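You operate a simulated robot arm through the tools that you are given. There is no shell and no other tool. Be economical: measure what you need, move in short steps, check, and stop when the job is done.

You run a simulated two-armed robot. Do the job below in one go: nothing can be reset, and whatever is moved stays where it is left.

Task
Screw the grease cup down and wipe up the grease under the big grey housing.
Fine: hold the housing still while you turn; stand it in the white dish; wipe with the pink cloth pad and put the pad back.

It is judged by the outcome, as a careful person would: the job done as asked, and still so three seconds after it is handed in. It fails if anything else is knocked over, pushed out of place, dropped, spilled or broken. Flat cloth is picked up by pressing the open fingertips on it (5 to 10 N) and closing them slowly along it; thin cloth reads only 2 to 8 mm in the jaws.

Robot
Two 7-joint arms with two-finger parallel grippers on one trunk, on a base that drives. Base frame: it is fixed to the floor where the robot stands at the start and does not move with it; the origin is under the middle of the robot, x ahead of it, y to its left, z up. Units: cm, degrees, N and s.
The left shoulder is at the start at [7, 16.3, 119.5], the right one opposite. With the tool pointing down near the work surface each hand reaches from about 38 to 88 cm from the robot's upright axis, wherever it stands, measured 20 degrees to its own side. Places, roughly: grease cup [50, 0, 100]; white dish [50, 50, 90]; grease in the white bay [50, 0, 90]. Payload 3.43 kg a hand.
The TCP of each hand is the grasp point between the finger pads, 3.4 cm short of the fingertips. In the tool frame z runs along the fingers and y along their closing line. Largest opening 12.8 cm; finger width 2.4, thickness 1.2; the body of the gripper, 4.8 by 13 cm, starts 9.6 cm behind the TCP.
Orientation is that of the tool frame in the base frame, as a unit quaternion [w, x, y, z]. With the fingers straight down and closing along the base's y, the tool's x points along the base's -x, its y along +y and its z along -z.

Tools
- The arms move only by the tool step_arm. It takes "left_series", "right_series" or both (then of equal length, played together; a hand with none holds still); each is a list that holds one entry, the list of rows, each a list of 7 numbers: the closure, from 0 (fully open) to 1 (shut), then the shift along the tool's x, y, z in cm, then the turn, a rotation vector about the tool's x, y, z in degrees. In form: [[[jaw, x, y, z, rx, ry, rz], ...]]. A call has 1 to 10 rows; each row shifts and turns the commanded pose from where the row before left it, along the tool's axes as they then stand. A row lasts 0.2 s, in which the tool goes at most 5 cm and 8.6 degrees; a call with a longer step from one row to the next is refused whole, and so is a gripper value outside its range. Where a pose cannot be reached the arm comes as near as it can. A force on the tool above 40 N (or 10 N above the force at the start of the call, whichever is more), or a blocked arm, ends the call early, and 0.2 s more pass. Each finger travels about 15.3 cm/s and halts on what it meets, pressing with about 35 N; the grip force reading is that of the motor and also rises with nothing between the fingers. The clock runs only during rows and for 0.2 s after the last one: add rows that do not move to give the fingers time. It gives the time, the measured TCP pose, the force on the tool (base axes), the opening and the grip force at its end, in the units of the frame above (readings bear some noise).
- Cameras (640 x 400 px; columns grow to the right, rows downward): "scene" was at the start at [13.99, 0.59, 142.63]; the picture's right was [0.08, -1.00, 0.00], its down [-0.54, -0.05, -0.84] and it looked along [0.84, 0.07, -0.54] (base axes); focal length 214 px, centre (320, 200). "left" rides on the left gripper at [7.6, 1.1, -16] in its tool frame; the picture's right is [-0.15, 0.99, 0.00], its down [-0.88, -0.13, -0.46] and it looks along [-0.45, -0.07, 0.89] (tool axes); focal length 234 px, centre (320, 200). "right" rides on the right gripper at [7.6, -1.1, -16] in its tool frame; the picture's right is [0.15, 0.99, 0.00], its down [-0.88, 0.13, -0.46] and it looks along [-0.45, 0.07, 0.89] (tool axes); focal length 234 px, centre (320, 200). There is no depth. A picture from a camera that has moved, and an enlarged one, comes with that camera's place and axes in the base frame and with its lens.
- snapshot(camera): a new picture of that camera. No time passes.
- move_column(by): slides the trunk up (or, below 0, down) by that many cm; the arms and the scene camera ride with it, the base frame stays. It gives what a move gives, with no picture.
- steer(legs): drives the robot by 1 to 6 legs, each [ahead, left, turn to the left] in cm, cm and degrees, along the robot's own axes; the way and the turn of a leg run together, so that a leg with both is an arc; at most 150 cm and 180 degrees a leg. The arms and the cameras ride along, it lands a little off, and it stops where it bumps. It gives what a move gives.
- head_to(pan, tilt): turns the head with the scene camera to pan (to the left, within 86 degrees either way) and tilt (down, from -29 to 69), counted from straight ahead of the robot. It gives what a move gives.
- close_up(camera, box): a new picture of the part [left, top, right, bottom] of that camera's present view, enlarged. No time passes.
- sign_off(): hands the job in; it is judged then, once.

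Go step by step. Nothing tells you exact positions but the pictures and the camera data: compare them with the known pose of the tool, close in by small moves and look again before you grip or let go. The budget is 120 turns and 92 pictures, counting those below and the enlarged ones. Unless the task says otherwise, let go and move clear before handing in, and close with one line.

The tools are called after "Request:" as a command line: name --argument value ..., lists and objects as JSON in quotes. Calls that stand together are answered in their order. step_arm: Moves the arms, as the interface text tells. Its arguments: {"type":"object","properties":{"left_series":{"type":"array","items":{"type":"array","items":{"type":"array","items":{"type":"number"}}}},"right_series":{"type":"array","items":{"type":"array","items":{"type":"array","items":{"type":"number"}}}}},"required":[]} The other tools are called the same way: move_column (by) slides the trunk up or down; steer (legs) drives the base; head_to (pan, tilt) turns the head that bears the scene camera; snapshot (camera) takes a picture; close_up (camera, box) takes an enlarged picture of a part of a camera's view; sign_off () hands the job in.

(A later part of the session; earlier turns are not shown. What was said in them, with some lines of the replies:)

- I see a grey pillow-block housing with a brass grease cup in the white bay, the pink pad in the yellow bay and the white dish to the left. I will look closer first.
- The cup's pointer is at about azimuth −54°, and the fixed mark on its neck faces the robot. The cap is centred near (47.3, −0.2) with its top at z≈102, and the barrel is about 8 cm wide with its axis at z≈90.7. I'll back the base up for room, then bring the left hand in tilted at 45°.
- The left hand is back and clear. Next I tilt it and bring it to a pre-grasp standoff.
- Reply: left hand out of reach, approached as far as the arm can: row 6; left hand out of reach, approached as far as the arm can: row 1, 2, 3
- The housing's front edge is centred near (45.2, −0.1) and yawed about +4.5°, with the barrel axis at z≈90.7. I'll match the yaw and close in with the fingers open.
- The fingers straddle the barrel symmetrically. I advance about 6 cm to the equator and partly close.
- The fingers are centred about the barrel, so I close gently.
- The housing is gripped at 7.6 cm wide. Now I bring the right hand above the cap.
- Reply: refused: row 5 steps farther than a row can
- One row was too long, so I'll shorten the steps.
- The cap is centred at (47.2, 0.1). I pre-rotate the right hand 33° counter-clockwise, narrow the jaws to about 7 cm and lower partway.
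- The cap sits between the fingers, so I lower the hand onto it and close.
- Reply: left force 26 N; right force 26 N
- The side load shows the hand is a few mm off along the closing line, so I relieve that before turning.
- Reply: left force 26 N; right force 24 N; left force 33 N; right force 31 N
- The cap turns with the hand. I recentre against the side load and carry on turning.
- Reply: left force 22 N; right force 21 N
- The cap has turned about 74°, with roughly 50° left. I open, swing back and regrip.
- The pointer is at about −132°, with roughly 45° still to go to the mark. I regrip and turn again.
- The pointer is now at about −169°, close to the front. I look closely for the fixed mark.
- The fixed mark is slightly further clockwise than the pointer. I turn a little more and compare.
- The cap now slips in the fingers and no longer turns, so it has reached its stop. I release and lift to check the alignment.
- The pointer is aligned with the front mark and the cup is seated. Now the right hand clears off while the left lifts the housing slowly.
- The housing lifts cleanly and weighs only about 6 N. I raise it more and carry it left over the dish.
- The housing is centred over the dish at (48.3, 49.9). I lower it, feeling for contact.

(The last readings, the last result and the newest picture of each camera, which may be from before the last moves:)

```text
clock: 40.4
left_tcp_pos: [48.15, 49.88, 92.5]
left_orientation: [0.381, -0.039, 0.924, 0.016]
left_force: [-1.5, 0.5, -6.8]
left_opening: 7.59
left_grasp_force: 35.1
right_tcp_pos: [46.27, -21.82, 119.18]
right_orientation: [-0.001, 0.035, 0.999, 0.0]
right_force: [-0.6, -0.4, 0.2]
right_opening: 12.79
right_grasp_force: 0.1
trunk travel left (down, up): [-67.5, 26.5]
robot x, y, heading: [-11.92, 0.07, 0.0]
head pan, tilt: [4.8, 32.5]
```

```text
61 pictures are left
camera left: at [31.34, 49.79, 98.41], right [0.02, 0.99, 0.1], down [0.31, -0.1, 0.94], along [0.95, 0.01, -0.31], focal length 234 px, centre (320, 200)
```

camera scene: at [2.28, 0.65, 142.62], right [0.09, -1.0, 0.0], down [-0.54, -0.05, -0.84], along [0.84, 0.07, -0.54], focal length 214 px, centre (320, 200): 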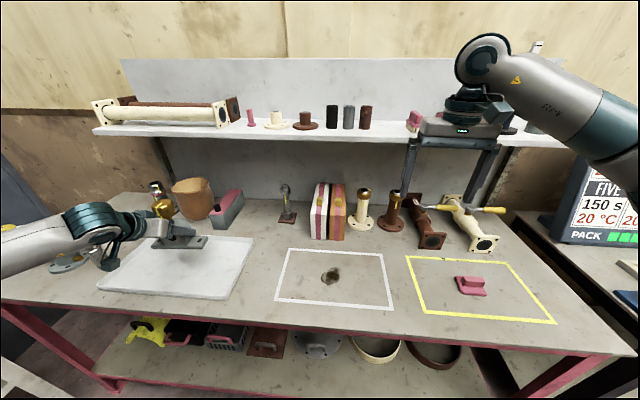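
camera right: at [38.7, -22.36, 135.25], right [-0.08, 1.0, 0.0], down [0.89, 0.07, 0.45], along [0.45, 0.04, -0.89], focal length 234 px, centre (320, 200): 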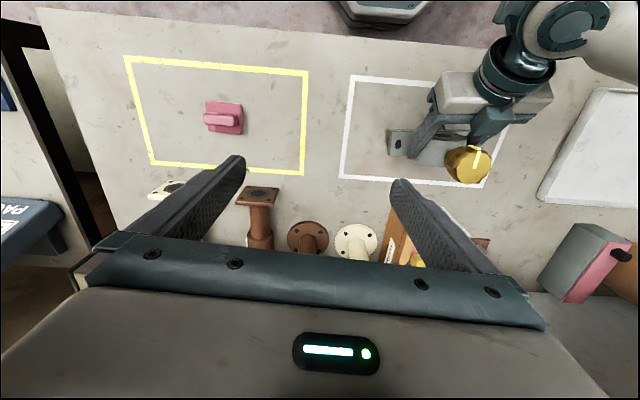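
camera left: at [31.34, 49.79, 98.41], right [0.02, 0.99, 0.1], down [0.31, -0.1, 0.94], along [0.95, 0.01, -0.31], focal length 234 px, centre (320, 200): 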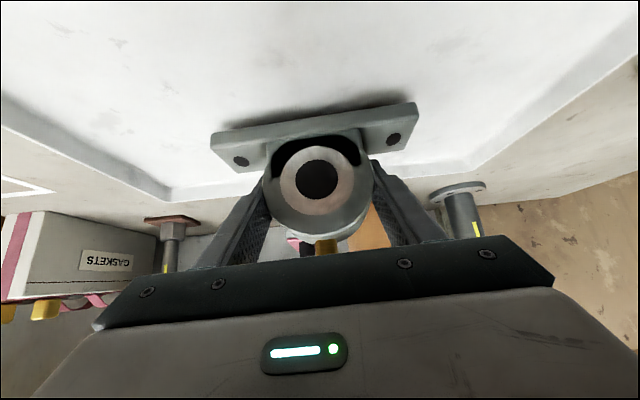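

Request:
step_arm --left_series '[[[0.7, 0.2, 0, 0.2, 0, 0, 0], [0.7, 0.2, 0, 0.2, 0, 0, 0], [0.7, 0.15, 0, 0.15, 0, 0, 0], [0.7, 0, 0, 0, 0, 0, 0]]]'

```text
clock: 41.4
left_tcp_pos: [48.08, 50.01, 91.85]
left_orientation: [0.383, -0.039, 0.923, 0.015]
left_force: [0.1, 0.3, -6.1]
left_opening: 7.57
left_grasp_force: 35.1
right_tcp_pos: [46.35, -21.75, 119.29]
right_orientation: [-0.001, 0.035, 0.999, 0.0]
right_force: [-0.2, 0.1, -0.2]
right_opening: 12.8
right_grasp_force: 0.1
trunk travel left (down, up): [-67.5, 26.5]
robot x, y, heading: [-11.62, -0.35, -0.1]
head pan, tilt: [4.8, 32.5]
```

Request:
step_arm --left_series '[[[0.7, 0.15, 0, 0.15, 0, 0, 0], [0.7, 0.12, 0, 0.12, 0, 0, 0], [0.7, 0, 0, 0, 0, 0, 0]]]'

```text
clock: 42.2
left_tcp_pos: [48.03, 49.96, 91.34]
left_orientation: [0.381, -0.038, 0.924, 0.014]
left_force: [-0.6, -0.3, -5.7]
left_opening: 7.61
left_grasp_force: 34.8
right_tcp_pos: [46.31, -21.77, 119.18]
right_orientation: [-0.001, 0.035, 0.999, 0.0]
right_force: [-0.4, -0.3, -0.1]
right_opening: 12.81
right_grasp_force: 0.1
trunk travel left (down, up): [-67.5, 26.5]
robot x, y, heading: [-11.6, -0.06, 0.2]
head pan, tilt: [4.8, 32.5]
```

Request:
step_arm --left_series '[[[0.7, 0.12, 0, 0.12, 0, 0, 0], [0.7, 0.12, 0, 0.12, 0, 0, 0], [0.7, 0, 0, 0, 0, 0, 0]]]'

Request:
close_up --camera "left" --box '[180, 60, 460, 260]'

```text
clock: 43.0
left_tcp_pos: [48.09, 49.89, 91.13]
left_orientation: [0.382, -0.037, 0.923, 0.015]
left_force: [0.5, 0.2, -1.9]
left_opening: 7.57
left_grasp_force: 35.1
right_tcp_pos: [46.28, -21.77, 119.36]
right_orientation: [0.001, 0.036, 0.999, 0.0]
right_force: [0.1, -0.1, 0.3]
right_opening: 12.81
right_grasp_force: 0.0
trunk travel left (down, up): [-67.5, 26.5]
robot x, y, heading: [-11.69, -0.05, -0.0]
head pan, tilt: [4.8, 32.5]
```

```text
2.00 times, centred on (320, 160) of left
camera zoom: at [31.35, 49.69, 96.98], right [0.02, 0.99, 0.1], down [0.31, -0.11, 0.94], along [0.95, 0.01, -0.31], focal length 468 px, centre (320, 280)
```

zoom: 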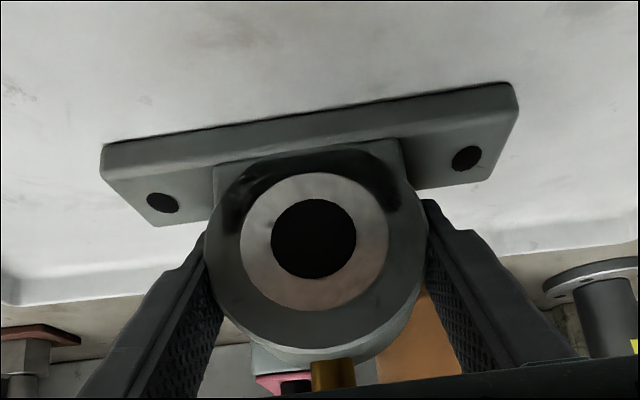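

Contact is beginning, with the load down to 2 N. One more small step down, then I open slowly.

Request:
step_arm --left_series '[[[0.7, 0.1, 0, 0.1, 0, 0, 0], [0.7, 0, 0, 0, 0, 0, 0]]]'

Request:
step_arm --left_series '[[[0.39, 0, 0, 0, 0, 0, 0], [0.36, 0, 0, 0, 0, 0, 0], [0.3, 0, 0, 0, 0, 0, 0], [0.15, 0, 0, 0, 0, 0, 0], [0, 0, 0, 0, 0, 0, 0], [0, 0, 0, 0, 0, 0, 0]]]'

Request:
snapshot --camera "left"

```text
clock: 43.6
left_tcp_pos: [47.91, 49.8, 91.14]
left_orientation: [0.384, -0.039, 0.923, 0.016]
left_force: [0.2, 4.8, 7.0]
left_opening: 7.59
left_grasp_force: 35.3
right_tcp_pos: [46.28, -21.85, 119.34]
right_orientation: [-0.001, 0.035, 0.999, 0.0]
right_force: [0.4, -0.5, -0.3]
right_opening: 12.79
right_grasp_force: 0.1
trunk travel left (down, up): [-67.5, 26.5]
robot x, y, heading: [-11.94, 0.04, 0.3]
head pan, tilt: [4.8, 32.5]
```

```text
clock: 45.0
left_tcp_pos: [48.11, 49.66, 90.93]
left_orientation: [0.382, -0.038, 0.923, 0.015]
left_force: [-0.4, -1.2, -0.6]
left_opening: 12.8
left_grasp_force: 0.0
right_tcp_pos: [46.23, -21.66, 119.27]
right_orientation: [0.0, 0.036, 0.999, 0.0]
right_force: [0.0, 0.2, -0.4]
right_opening: 12.8
right_grasp_force: 0.0
trunk travel left (down, up): [-67.5, 26.5]
robot x, y, heading: [-11.88, 0.04, 0.2]
head pan, tilt: [4.8, 32.5]
```

```text
59 pictures are left
camera left: at [31.35, 49.6, 96.82], right [0.02, 0.99, 0.1], down [0.31, -0.1, 0.94], along [0.95, 0.01, -0.31], focal length 234 px, centre (320, 200)
```

left: 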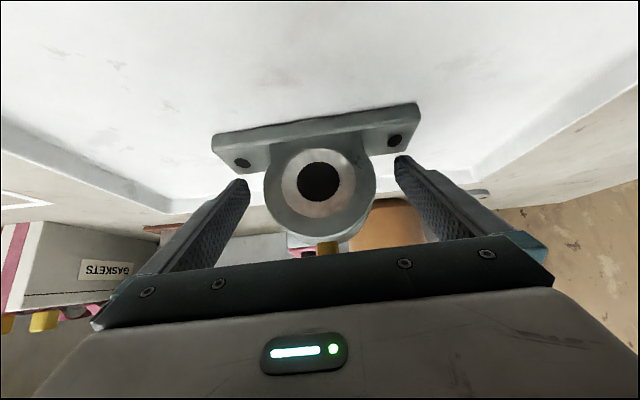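

The housing stands in the dish. The left hand backs out while the right hand goes above the pink pad.

Request:
step_arm --left_series '[[[0, 0, 0, -3, 0, 0, 0], [0, 0, 0, -4, 0, 0, 0], [0, 0, 0, -4, 0, 0, 0], [0, 0, 0, -4, 0, 0, 0], [0, -3, 0, -3, 0, 0, 0], [0, -3, 0, -3, 0, 0, 0], [0, 0, 0, 0, 0, 0, 0]]]' --right_series '[[[0, 0, -4, 1, 0, 0, 0], [0, 0, -4, 2, 0, 0, 0], [0, 0, -4, 2, 0, 0, 0], [0, 0, -4, 2, 0, 0, 0], [0, 0, -3, 2, 0, 0, 0], [0, 0, 0, 2, 0, 0, 0], [0, 0, 0, 0, 0, 0, 0]]]'

Request:
snapshot --camera "right"

Request:
snapshot --camera "scene"

```text
clock: 46.6
left_tcp_pos: [37.55, 48.93, 110.0]
left_orientation: [0.382, -0.038, 0.923, 0.017]
left_force: [0.6, -0.3, -0.5]
left_opening: 12.77
left_grasp_force: 0.0
right_tcp_pos: [44.74, -40.63, 108.1]
right_orientation: [0.0, 0.037, 0.999, 0.0]
right_force: [-0.3, 0.7, -0.1]
right_opening: 12.79
right_grasp_force: 0.0
trunk travel left (down, up): [-67.5, 26.5]
robot x, y, heading: [-11.84, -0.21, 0.3]
head pan, tilt: [4.8, 32.5]
```

```text
58 pictures are left
camera right: at [37.03, -41.16, 124.09], right [-0.08, 1.0, 0.0], down [0.89, 0.07, 0.46], along [0.45, 0.03, -0.89], focal length 234 px, centre (320, 200)
```

right: 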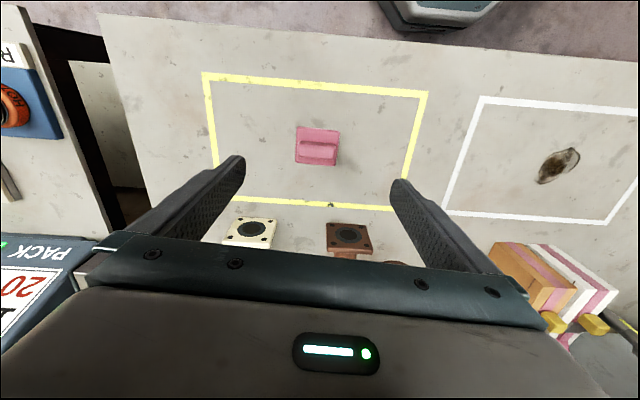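

```text
57 pictures are left
camera scene: at [2.2, 0.64, 142.63], right [0.09, -1.0, 0.0], down [-0.54, -0.05, -0.84], along [0.84, 0.07, -0.54], focal length 214 px, centre (320, 200)
```

scene: 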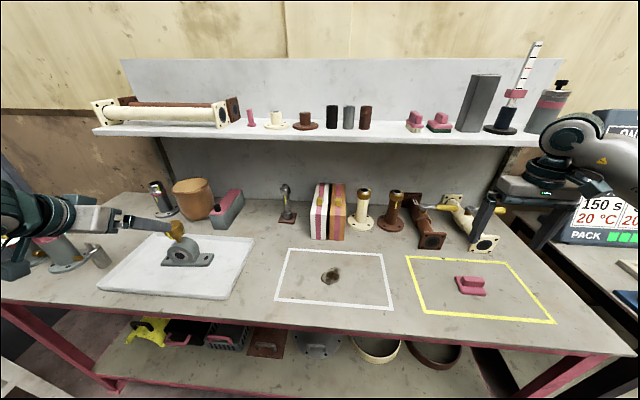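

The left hand is clear. Now a close look at the pad and the grease patch.

Request:
close_up --camera "right" --box '[270, 110, 370, 180]'

Request:
close_up --camera "right" --box '[500, 120, 630, 210]'

Request:
close_up --camera "scene" --box '[270, 240, 400, 320]'

```text
5.71 times, centred on (320, 145) of right
camera zoom: at [37.03, -41.16, 124.09], right [-0.08, 1.0, 0.0], down [0.89, 0.07, 0.46], along [0.45, 0.03, -0.89], focal length 1338 px, centre (320, 514)
```

zoom: 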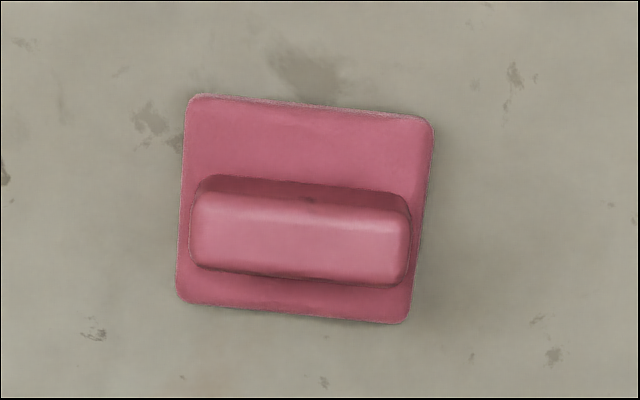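

```text
4.44 times, centred on (565, 165) of right
camera zoom: at [37.03, -41.16, 124.09], right [-0.08, 1.0, 0.0], down [0.89, 0.07, 0.46], along [0.45, 0.03, -0.89], focal length 1041 px, centre (-769, 356)
```

zoom: 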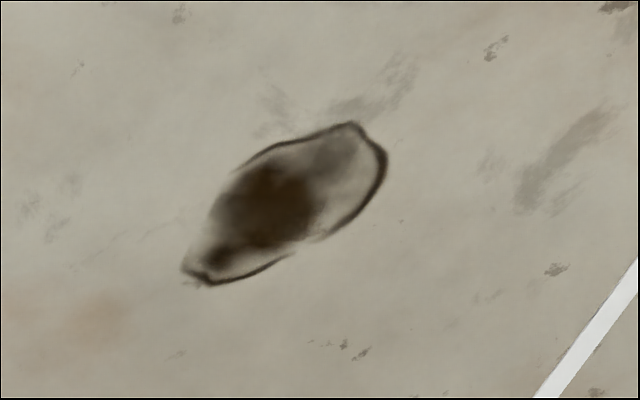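

```text
4.92 times, centred on (335, 280) of scene
camera zoom: at [2.2, 0.64, 142.63], right [0.09, -1.0, 0.0], down [-0.54, -0.05, -0.84], along [0.84, 0.07, -0.54], focal length 1056 px, centre (246, -194)
```

zoom: 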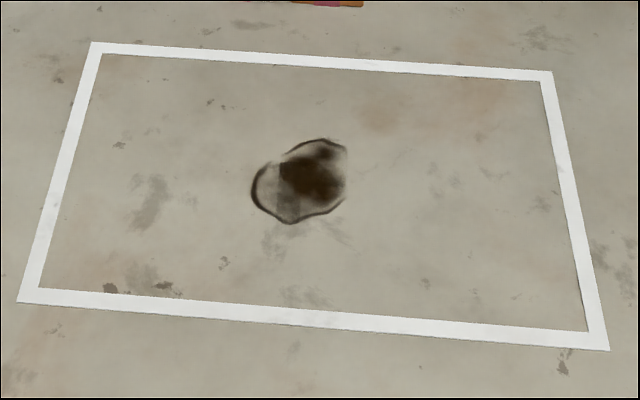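

The grease patch spans x 43.9–50.3 and y −2.4 to 3.9. The pad is 6×7 cm, centred at (46.7, −41.1), with a ridge about 6 cm long along y. I'll grip the ridge by its ends.

Request:
step_arm --right_series '[[[0, -0.7, -0.2, 3, 0, 0, -3.5], [0, -0.7, -0.2, 3, 0, 0, 0], [0, -0.7, -0.1, 3, 0, 0, 0], [0, 0, 0, 3, 0, 0, 0], [0, 0, 0, 2, 0, 0, 0], [0, 0, 0, 0, 0, 0, 0]]]'

Request:
snapshot --camera "right"

```text
clock: 48.0
left_tcp_pos: [37.57, 49.07, 110.07]
left_orientation: [0.382, -0.038, 0.923, 0.015]
left_force: [0.1, -0.3, -0.9]
left_opening: 12.79
left_grasp_force: 0.0
right_tcp_pos: [46.77, -41.18, 94.29]
right_orientation: [0.0, 0.004, 1.0, 0.0]
right_force: [-0.1, 0.3, -0.5]
right_opening: 12.79
right_grasp_force: 0.0
trunk travel left (down, up): [-67.5, 26.5]
robot x, y, heading: [-11.71, 0.05, 0.2]
head pan, tilt: [4.8, 32.5]
```

```text
53 pictures are left
camera right: at [39.17, -42.19, 110.26], right [-0.14, 0.99, 0.0], down [0.88, 0.12, 0.46], along [0.45, 0.06, -0.89], focal length 234 px, centre (320, 200)
```

right: 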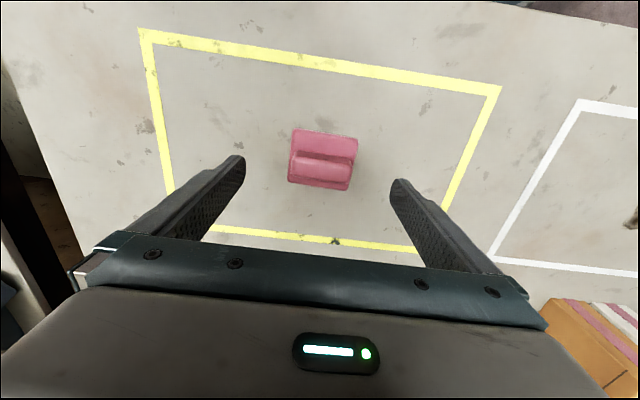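

Aligned. I go down to just above the pad's base and close slowly.

Request:
step_arm --right_series '[[[0.1, 0, 0.1, 2, 0, 0, 0], [0.25, 0, 0.1, 2.2, 0, 0, 0], [0.4, 0, 0, 0, 0, 0, 0], [0.48, 0, 0, 0, 0, 0, 0], [0.54, 0, 0, 0, 0, 0, 0], [0.6, 0, 0, 0, 0, 0, 0], [0.7, 0, 0, 0, 0, 0, 0], [0.7, 0, 0, 0, 0, 0, 0]]]'

Request:
snapshot --camera "right"

```text
clock: 49.8
left_tcp_pos: [37.65, 49.0, 110.11]
left_orientation: [0.383, -0.038, 0.923, 0.016]
left_force: [0.6, -0.5, -0.1]
left_opening: 12.79
left_grasp_force: 0.0
right_tcp_pos: [46.92, -40.95, 90.18]
right_orientation: [0.0, 0.006, 1.0, 0.0]
right_force: [-0.4, -1.1, -1.0]
right_opening: 5.89
right_grasp_force: 35.4
trunk travel left (down, up): [-67.5, 26.5]
robot x, y, heading: [-12.07, -0.01, 0.3]
head pan, tilt: [4.8, 32.5]
```

```text
52 pictures are left
camera right: at [39.27, -42.0, 106.1], right [-0.14, 0.99, 0.0], down [0.88, 0.12, 0.46], along [0.45, 0.06, -0.89], focal length 234 px, centre (320, 200)
```

right: 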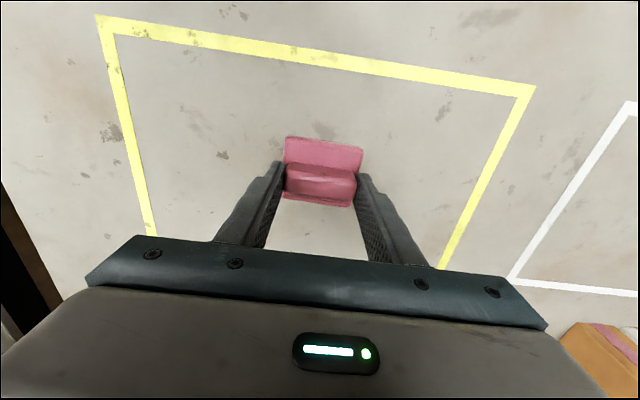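

The ridge is held at 5.9 cm. I lift it and carry it over the grease.

Request:
step_arm --right_series '[[[0.7, 0, 0, -1, 0, 0, 0], [0.7, 0, 0, -2, 0, 0, 0], [0.7, 0, 0, -2, 0, 0, 0], [0.7, 0, 0, 0, 0, 0, 0]]]'

Request:
step_arm --right_series '[[[0.7, 0, 3, 0, 0, 0, 0], [0.7, 0, 4.4, 0, 0, 0, 0], [0.7, 0, 4.4, 0, 0, 0, 0], [0.7, 0, 4.4, 0, 0, 0, 0], [0.7, 0, 4.4, 0, 0, 0, 0], [0.7, 0, 4.4, 0, 0, 0, 0], [0.7, 0, 4.4, 0, 0, 0, 0], [0.7, 0, 4.4, 0, 0, 0, 0], [0.7, 0, 4.4, 0, 0, 0, 0], [0.7, 0, 3, 0, 0, 0, 0]]]'

Request:
snapshot --camera "right"

Request:
snapshot --camera "scene"

```text
clock: 50.8
left_tcp_pos: [37.59, 49.03, 109.99]
left_orientation: [0.383, -0.037, 0.923, 0.015]
left_force: [-0.7, 0.3, 0.2]
left_opening: 12.77
left_grasp_force: 0.0
right_tcp_pos: [47.05, -41.2, 95.05]
right_orientation: [-0.001, 0.005, 1.0, 0.0]
right_force: [0.3, -0.3, -0.8]
right_opening: 5.88
right_grasp_force: 35.0
trunk travel left (down, up): [-67.5, 26.5]
robot x, y, heading: [-11.63, -0.15, 0.1]
head pan, tilt: [4.8, 32.5]
```

```text
clock: 53.0
left_tcp_pos: [37.67, 49.11, 109.92]
left_orientation: [0.383, -0.038, 0.923, 0.015]
left_force: [-0.4, -0.4, -0.4]
left_opening: 12.81
left_grasp_force: 0.1
right_tcp_pos: [47.39, 0.36, 95.21]
right_orientation: [0.0, 0.005, 1.0, -0.001]
right_force: [-0.2, 0.2, -0.9]
right_opening: 5.87
right_grasp_force: 34.3
trunk travel left (down, up): [-67.5, 26.5]
robot x, y, heading: [-11.87, 0.15, 0.4]
head pan, tilt: [4.8, 32.5]
```

```text
51 pictures are left
camera right: at [39.89, -0.58, 111.19], right [-0.14, 0.99, 0.0], down [0.88, 0.12, 0.46], along [0.45, 0.06, -0.89], focal length 234 px, centre (320, 200)
```

right: 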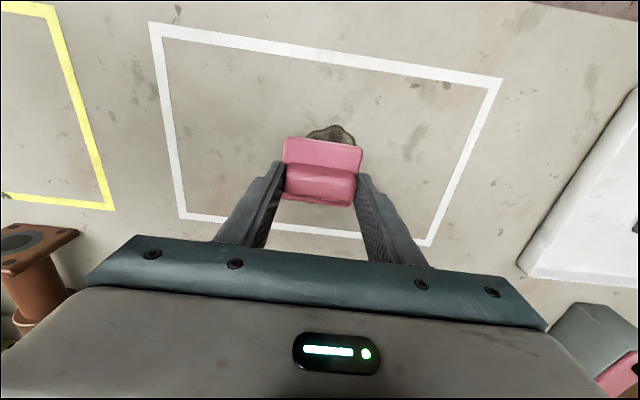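

```text
50 pictures are left
camera scene: at [2.21, 0.71, 142.63], right [0.09, -1.0, 0.0], down [-0.54, -0.05, -0.84], along [0.84, 0.07, -0.54], focal length 214 px, centre (320, 200)
```

scene: 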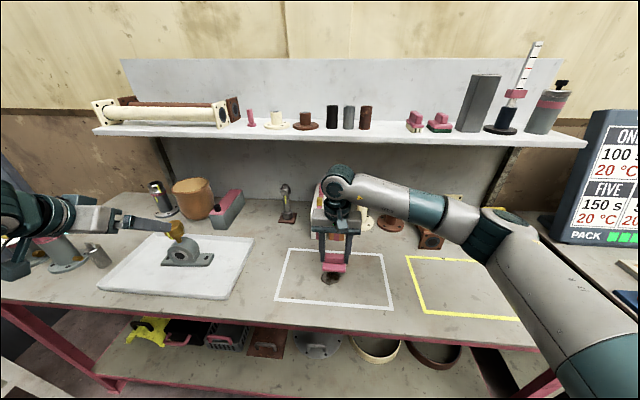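

I lower until the pad meets the table and build up a light pressure.

Request:
step_arm --right_series '[[[0.7, 0.15, 0.2, 2, 0, 0, 0], [0.7, 0.15, 0.2, 2, 0, 0, 0], [0.7, 0, 0, 0.7, 0, 0, 0], [0.7, 0, 0, 0.3, 0, 0, 0], [0.7, 0, 0, 0.2, 0, 0, 0], [0.7, 0, 0, 0, 0, 0, 0]]]'

```text
clock: 54.4
left_tcp_pos: [37.45, 49.08, 110.07]
left_orientation: [0.383, -0.038, 0.923, 0.016]
left_force: [0.6, 0.0, 0.0]
left_opening: 12.8
left_grasp_force: 0.1
right_tcp_pos: [46.93, 0.58, 90.09]
right_orientation: [0.001, 0.005, 1.0, 0.001]
right_force: [1.5, -1.9, 15.2]
right_opening: 5.89
right_grasp_force: 34.5
trunk travel left (down, up): [-67.5, 26.5]
robot x, y, heading: [-12.19, 0.17, 0.4]
head pan, tilt: [4.8, 32.5]
```

Request:
step_arm --right_series '[[[0.7, 0, 0, -0.1, 0, 0, 0], [0.7, 0, 1.2, 0, 0, 0, 0], [0.7, 0, 1.2, 0, 0, 0, 0], [0.7, 0, -1.5, 0, 0, 0, 0], [0.7, 0, -1.5, 0, 0, 0, 0], [0.7, 0, -1.5, 0, 0, 0, 0], [0.7, 0, -0.6, 0, 0, 0, 0], [0.7, 0, 1.5, 0, 0, 0, 0], [0.7, 0, 1.2, 0, 0, 0, 0], [0.7, 0, 0, 0, 0, 0, 0]]]'

Request:
snapshot --camera "right"

```text
clock: 56.6
left_tcp_pos: [37.44, 48.92, 110.11]
left_orientation: [0.383, -0.039, 0.923, 0.017]
left_force: [-0.3, 0.3, 0.3]
left_opening: 12.78
left_grasp_force: 0.1
right_tcp_pos: [46.86, 0.36, 90.06]
right_orientation: [0.001, 0.005, 1.0, 0.001]
right_force: [-0.4, -6.4, 20.2]
right_opening: 5.9
right_grasp_force: 34.9
trunk travel left (down, up): [-67.5, 26.5]
robot x, y, heading: [-11.58, 0.05, 0.3]
head pan, tilt: [4.8, 32.5]
```

```text
49 pictures are left
camera right: at [39.21, -0.55, 106.03], right [-0.14, 0.99, 0.0], down [0.88, 0.12, 0.46], along [0.45, 0.06, -0.89], focal length 234 px, centre (320, 200)
```

right: 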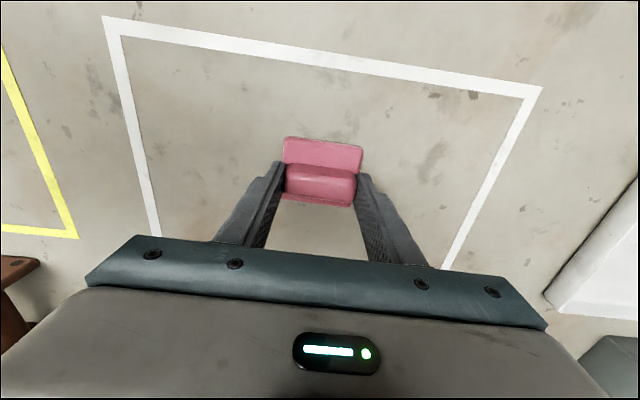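

Request:
step_arm --right_series '[[[0.7, 0, 0, -0.12, 0, 0, 0], [0.7, 1.2, 0.5, 0, 0, 0, 0], [0.7, 1.2, 0.5, 0, 0, 0, 0], [0.7, -1.5, 0, 0, 0, 0, 0], [0.7, -1.5, 0, 0, 0, 0, 0], [0.7, -1.5, 0, 0, 0, 0, 0], [0.7, 0, -1.2, 0, 0, 0, 0], [0.7, 0, -1.2, 0, 0, 0, 0], [0.7, 1.2, 0, 0, 0, 0, 0], [0.7, 1.5, 0, 0, 0, 0, 0]]]'

Request:
step_arm --right_series '[[[0.7, 1.2, 0, 0, 0, 0, 0], [0.7, 0, 1.3, 0, 0, 0, 0], [0.7, 0, 1.3, 0, 0, 0, 0], [0.7, -1.2, 0, 0, 0, 0, 0], [0.7, -0.8, 0, 0, 0, 0, 0], [0.7, 0, 0, -2, 0, 0, 0], [0.7, 0, -3, -4, 0, 0, 0], [0.7, 0, -4.5, -2, 0, 0, 0], [0.7, 0, -4.8, 0, 0, 0, 0], [0.7, 0, -4.8, 0, 0, 0, 0]]]'

Request:
snapshot --camera "scene"

Request:
close_up --camera "scene" --box '[270, 240, 400, 320]'

```text
clock: 58.8
left_tcp_pos: [37.56, 49.09, 109.96]
left_orientation: [0.383, -0.038, 0.923, 0.016]
left_force: [0.2, -0.9, 0.6]
left_opening: 12.83
left_grasp_force: 0.0
right_tcp_pos: [46.36, -0.73, 90.04]
right_orientation: [-0.001, 0.004, 1.0, 0.0]
right_force: [0.0, -0.1, 3.5]
right_opening: 5.9
right_grasp_force: 35.3
trunk travel left (down, up): [-67.5, 26.5]
robot x, y, heading: [-11.52, 0.16, 0.0]
head pan, tilt: [4.8, 32.5]
```

```text
clock: 61.0
left_tcp_pos: [37.49, 48.87, 110.12]
left_orientation: [0.382, -0.038, 0.923, 0.016]
left_force: [-0.3, -0.6, 0.4]
left_opening: 12.81
left_grasp_force: 0.1
right_tcp_pos: [46.76, -15.62, 97.94]
right_orientation: [0.0, 0.005, 1.0, 0.001]
right_force: [1.0, 0.0, -1.4]
right_opening: 5.89
right_grasp_force: 35.5
trunk travel left (down, up): [-67.5, 26.5]
robot x, y, heading: [-11.7, 0.06, 0.1]
head pan, tilt: [4.8, 32.5]
```

```text
48 pictures are left
camera scene: at [2.14, 0.38, 142.64], right [0.09, -1.0, 0.0], down [-0.54, -0.05, -0.84], along [0.84, 0.07, -0.54], focal length 214 px, centre (320, 200)
```

scene: 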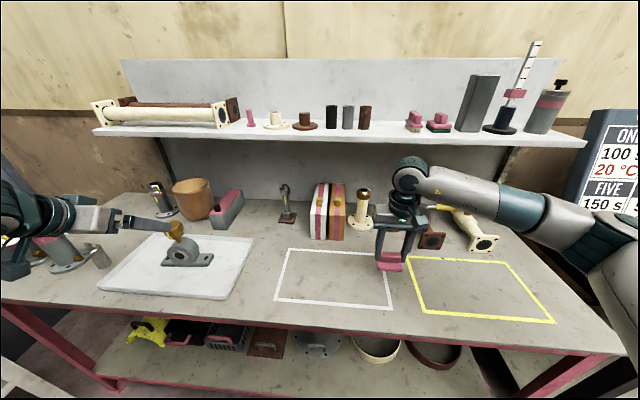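

```text
4.92 times, centred on (335, 280) of scene
camera zoom: at [2.14, 0.38, 142.64], right [0.09, -1.0, 0.0], down [-0.54, -0.05, -0.84], along [0.84, 0.07, -0.54], focal length 1056 px, centre (246, -194)
```

zoom: 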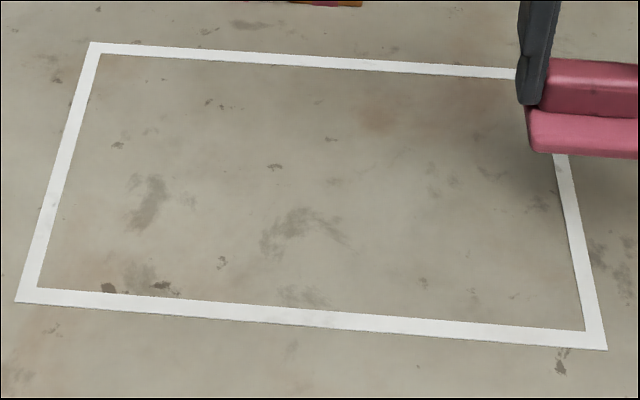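

The grease is gone; the faint smudges left are table stains that were there before. I carry the pad back to its place.

Request:
step_arm --right_series '[[[0.7, 0, -4.2, 0, 0, 0, 0], [0.7, 0, -4.2, 0, 0, 0, 0], [0.7, 0, -4.2, 0, 0, 0, 0], [0.7, -0.1, -4.2, 0, 0, 0, 0], [0.7, -0.1, -4.3, 0, 0, 0, 0], [0.7, -0.1, -4.3, 0, 0, 0, 0], [0.7, 0, 0, 3, 0, 0, 0], [0.7, 0, 0, 3, 0, 0, 0], [0.7, 0, 0, 1, 0, 0, 0], [0.7, 0, 0, 0, 0, 0, 0]]]'

Request:
snapshot --camera "right"

```text
clock: 63.2
left_tcp_pos: [37.65, 48.99, 109.97]
left_orientation: [0.382, -0.038, 0.923, 0.015]
left_force: [0.9, -0.1, 1.1]
left_opening: 12.78
left_grasp_force: 0.0
right_tcp_pos: [46.94, -40.75, 91.0]
right_orientation: [0.0, 0.006, 1.0, 0.0]
right_force: [0.4, -0.2, -0.1]
right_opening: 5.9
right_grasp_force: 34.6
trunk travel left (down, up): [-67.5, 26.5]
robot x, y, heading: [-12.02, -0.32, 0.1]
head pan, tilt: [4.8, 32.5]
```

```text
46 pictures are left
camera right: at [39.35, -41.74, 107.03], right [-0.14, 0.99, 0.0], down [0.88, 0.12, 0.46], along [0.45, 0.06, -0.89], focal length 234 px, centre (320, 200)
```

right: 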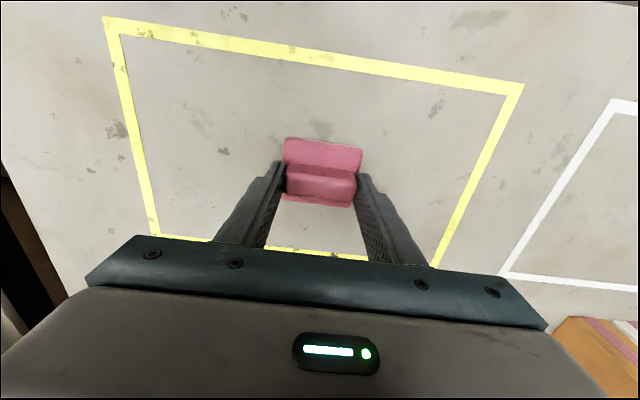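

The pad is over its starting spot. I set it down gently.

Request:
step_arm --right_series '[[[0.7, 0, -0.1, 0.4, 0, 0, 0], [0.7, 0, 0, 0.25, 0, 0, 0], [0.7, 0, 0, 0.15, 0, 0, 0], [0.7, 0, 0, 0, 0, 0, 0]]]'

```text
clock: 64.2
left_tcp_pos: [37.66, 49.16, 110.05]
left_orientation: [0.383, -0.038, 0.923, 0.015]
left_force: [0.9, -0.3, 0.2]
left_opening: 12.8
left_grasp_force: 0.2
right_tcp_pos: [47.04, -40.87, 90.3]
right_orientation: [0.0, 0.005, 1.0, 0.0]
right_force: [-0.3, 0.2, -0.3]
right_opening: 5.87
right_grasp_force: 34.7
trunk travel left (down, up): [-67.5, 26.5]
robot x, y, heading: [-11.63, 0.18, 0.0]
head pan, tilt: [4.8, 32.5]
```

Request:
step_arm --right_series '[[[0.7, 0, 0, 0.15, 0, 0, 0], [0.7, 0, 0, 0.1, 0, 0, 0], [0.7, 0, 0, 0, 0, 0, 0]]]'

```text
clock: 65.0
left_tcp_pos: [37.48, 48.93, 110.0]
left_orientation: [0.382, -0.039, 0.923, 0.016]
left_force: [-0.3, -0.4, 0.5]
left_opening: 12.8
left_grasp_force: 0.1
right_tcp_pos: [47.01, -40.84, 90.17]
right_orientation: [0.0, 0.005, 1.0, 0.0]
right_force: [0.9, -0.3, 6.6]
right_opening: 5.89
right_grasp_force: 34.9
trunk travel left (down, up): [-67.5, 26.5]
robot x, y, heading: [-11.93, -0.18, 0.1]
head pan, tilt: [4.8, 32.5]
```

The pad is resting on the table. I open and lift clear.

Request:
step_arm --right_series '[[[0.5, 0, 0, -0.05, 0, 0, 0], [0.4, 0, 0, 0, 0, 0, 0], [0.2, 0, 0, 0, 0, 0, 0], [0, 0, 0, 0, 0, 0, 0], [0, 0, 0, -3, 0, 0, 0], [0, 0, 0, -4, 0, 0, 0], [0, 0, 0, -4.5, 0, 0, 0], [0, 3, 0, -3.5, 0, 0, 0], [0, 4, 0, -2, 0, 0, 0], [0, 0, 0, 0, 0, 0, 0]]]'

Request:
snapshot --camera "right"

Request:
close_up --camera "scene" --box '[80, 210, 260, 310]'

Request:
snapshot --camera "scene"

```text
clock: 67.2
left_tcp_pos: [37.71, 49.17, 109.98]
left_orientation: [0.382, -0.038, 0.923, 0.015]
left_force: [-0.1, -0.4, -0.2]
left_opening: 12.81
left_grasp_force: 0.1
right_tcp_pos: [40.23, -40.9, 106.93]
right_orientation: [-0.001, 0.005, 1.0, 0.0]
right_force: [0.0, 0.6, -0.3]
right_opening: 12.81
right_grasp_force: 0.1
trunk travel left (down, up): [-67.5, 26.5]
robot x, y, heading: [-11.58, 0.19, 0.0]
head pan, tilt: [4.8, 32.5]
```

```text
45 pictures are left
camera right: at [32.67, -41.76, 122.97], right [-0.14, 0.99, 0.0], down [0.88, 0.12, 0.45], along [0.45, 0.06, -0.89], focal length 234 px, centre (320, 200)
```

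right: 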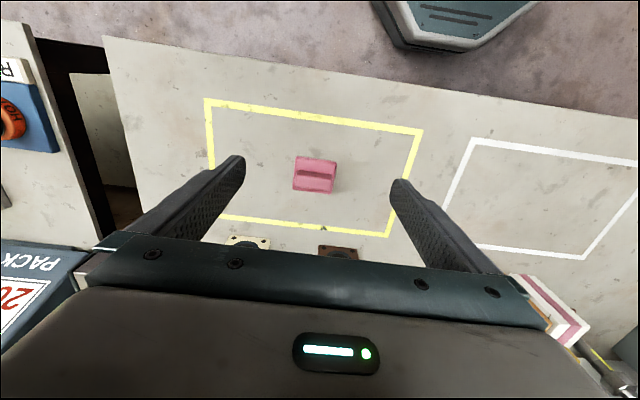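

```text
3.56 times, centred on (170, 260) of scene
camera zoom: at [2.32, 0.65, 142.62], right [0.09, -1.0, 0.0], down [-0.54, -0.05, -0.84], along [0.84, 0.07, -0.54], focal length 763 px, centre (853, -13)
```

zoom: 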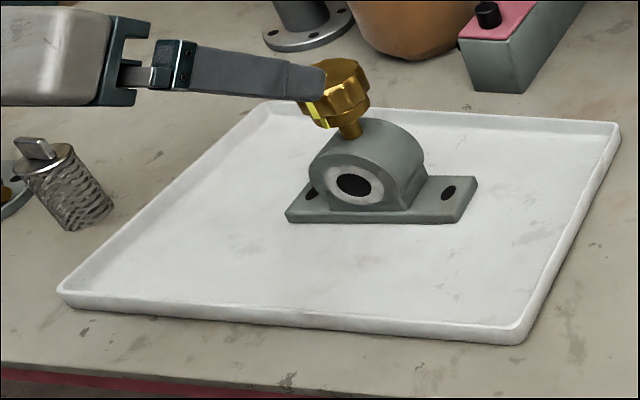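

```text
43 pictures are left
camera scene: at [2.32, 0.65, 142.62], right [0.09, -1.0, 0.0], down [-0.54, -0.05, -0.84], along [0.84, 0.07, -0.54], focal length 214 px, centre (320, 200)
```

scene: 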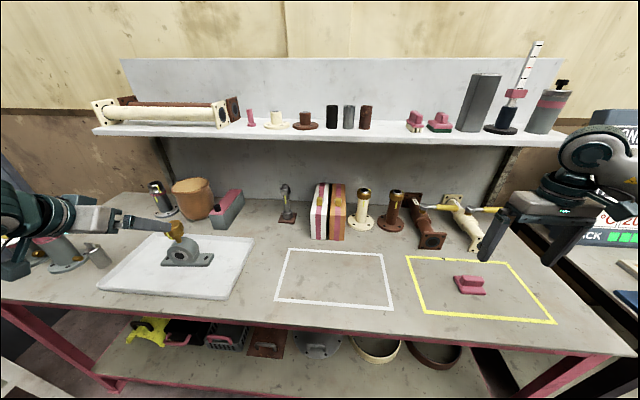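

The pad is back in place. I move the left hand off the line of sight to inspect the cup.

Request:
step_arm --left_series '[[[0, -2.5, 0, -3, 0, 0, 0], [0, -2.5, 0, -3, 0, 0, 0], [0, -2.5, 0, -3, 0, 0, 0], [0, 0, 0, 0, 0, 0, 0]]]'

Request:
head_to --pan 40 --tilt 35

Request:
snapshot --camera "scene"

```text
clock: 68.2
left_tcp_pos: [36.68, 49.01, 121.76]
left_orientation: [0.381, -0.037, 0.924, 0.015]
left_force: [0.7, -0.6, -0.7]
left_opening: 12.81
left_grasp_force: 0.1
right_tcp_pos: [40.15, -40.88, 106.91]
right_orientation: [-0.001, 0.005, 1.0, 0.001]
right_force: [1.1, -0.7, -0.6]
right_opening: 12.83
right_grasp_force: 0.0
trunk travel left (down, up): [-67.5, 26.5]
robot x, y, heading: [-11.92, 0.31, 0.2]
head pan, tilt: [4.8, 32.5]
```

```text
clock: 69.2
left_tcp_pos: [36.64, 48.93, 121.73]
left_orientation: [0.383, -0.038, 0.923, 0.016]
left_force: [0.8, 0.3, -0.3]
left_opening: 12.79
left_grasp_force: 0.0
right_tcp_pos: [40.28, -40.91, 107.11]
right_orientation: [0.0, 0.006, 1.0, 0.0]
right_force: [-0.5, 0.4, 0.3]
right_opening: 12.8
right_grasp_force: 0.0
trunk travel left (down, up): [-67.5, 26.5]
robot x, y, heading: [-11.96, 0.22, 0.2]
head pan, tilt: [40.0, 35.0]
```

```text
42 pictures are left
camera scene: at [0.04, 5.51, 142.25], right [0.64, -0.76, 0.0], down [-0.44, -0.37, -0.82], along [0.63, 0.53, -0.57], focal length 214 px, centre (320, 200)
```

scene: 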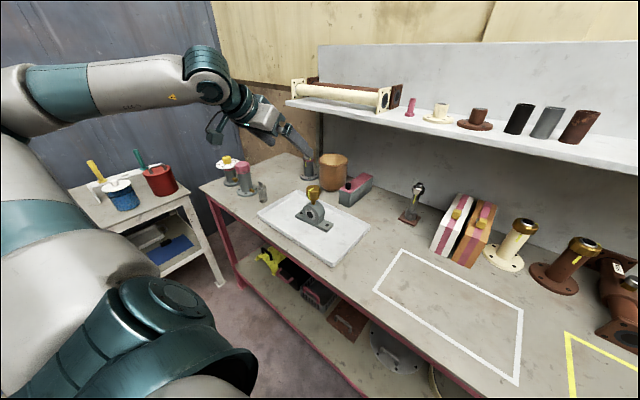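

Request:
close_up --camera "scene" --box '[270, 170, 360, 240]'

Request:
close_up --camera "left" --box '[240, 0, 400, 200]'

```text
5.71 times, centred on (315, 205) of scene
camera zoom: at [0.04, 5.51, 142.25], right [0.64, -0.76, 0.0], down [-0.44, -0.37, -0.82], along [0.63, 0.53, -0.57], focal length 1226 px, centre (349, 171)
```

zoom: 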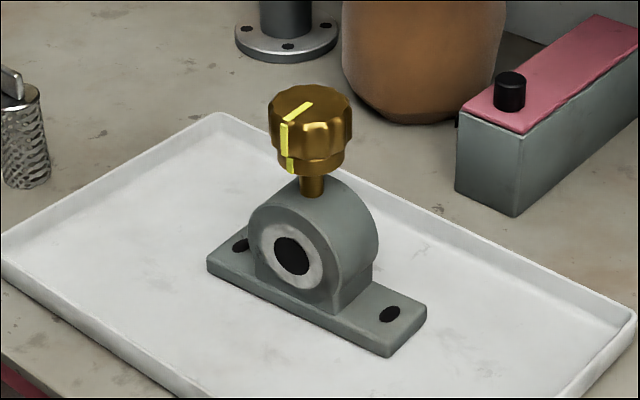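

```text
2.00 times, centred on (320, 100) of left
camera zoom: at [19.88, 48.76, 127.6], right [0.02, 0.99, 0.1], down [0.31, -0.1, 0.94], along [0.95, 0.01, -0.31], focal length 468 px, centre (320, 400)
```

zoom: 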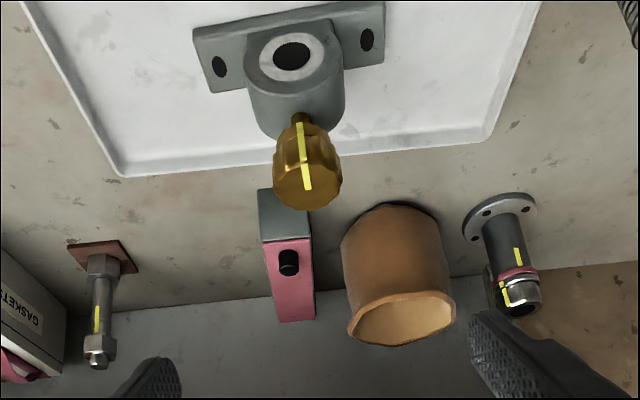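

The pointer lines up with the collar mark, the housing stands in the dish, the bay is clean, and the pad is back with both hands clear.

Request:
sign_off

```text
The job is handed in.
```

The grease cup is screwed down to its mark, the housing stands in the white dish, the grease is wiped up, and the pink pad is back in its place.
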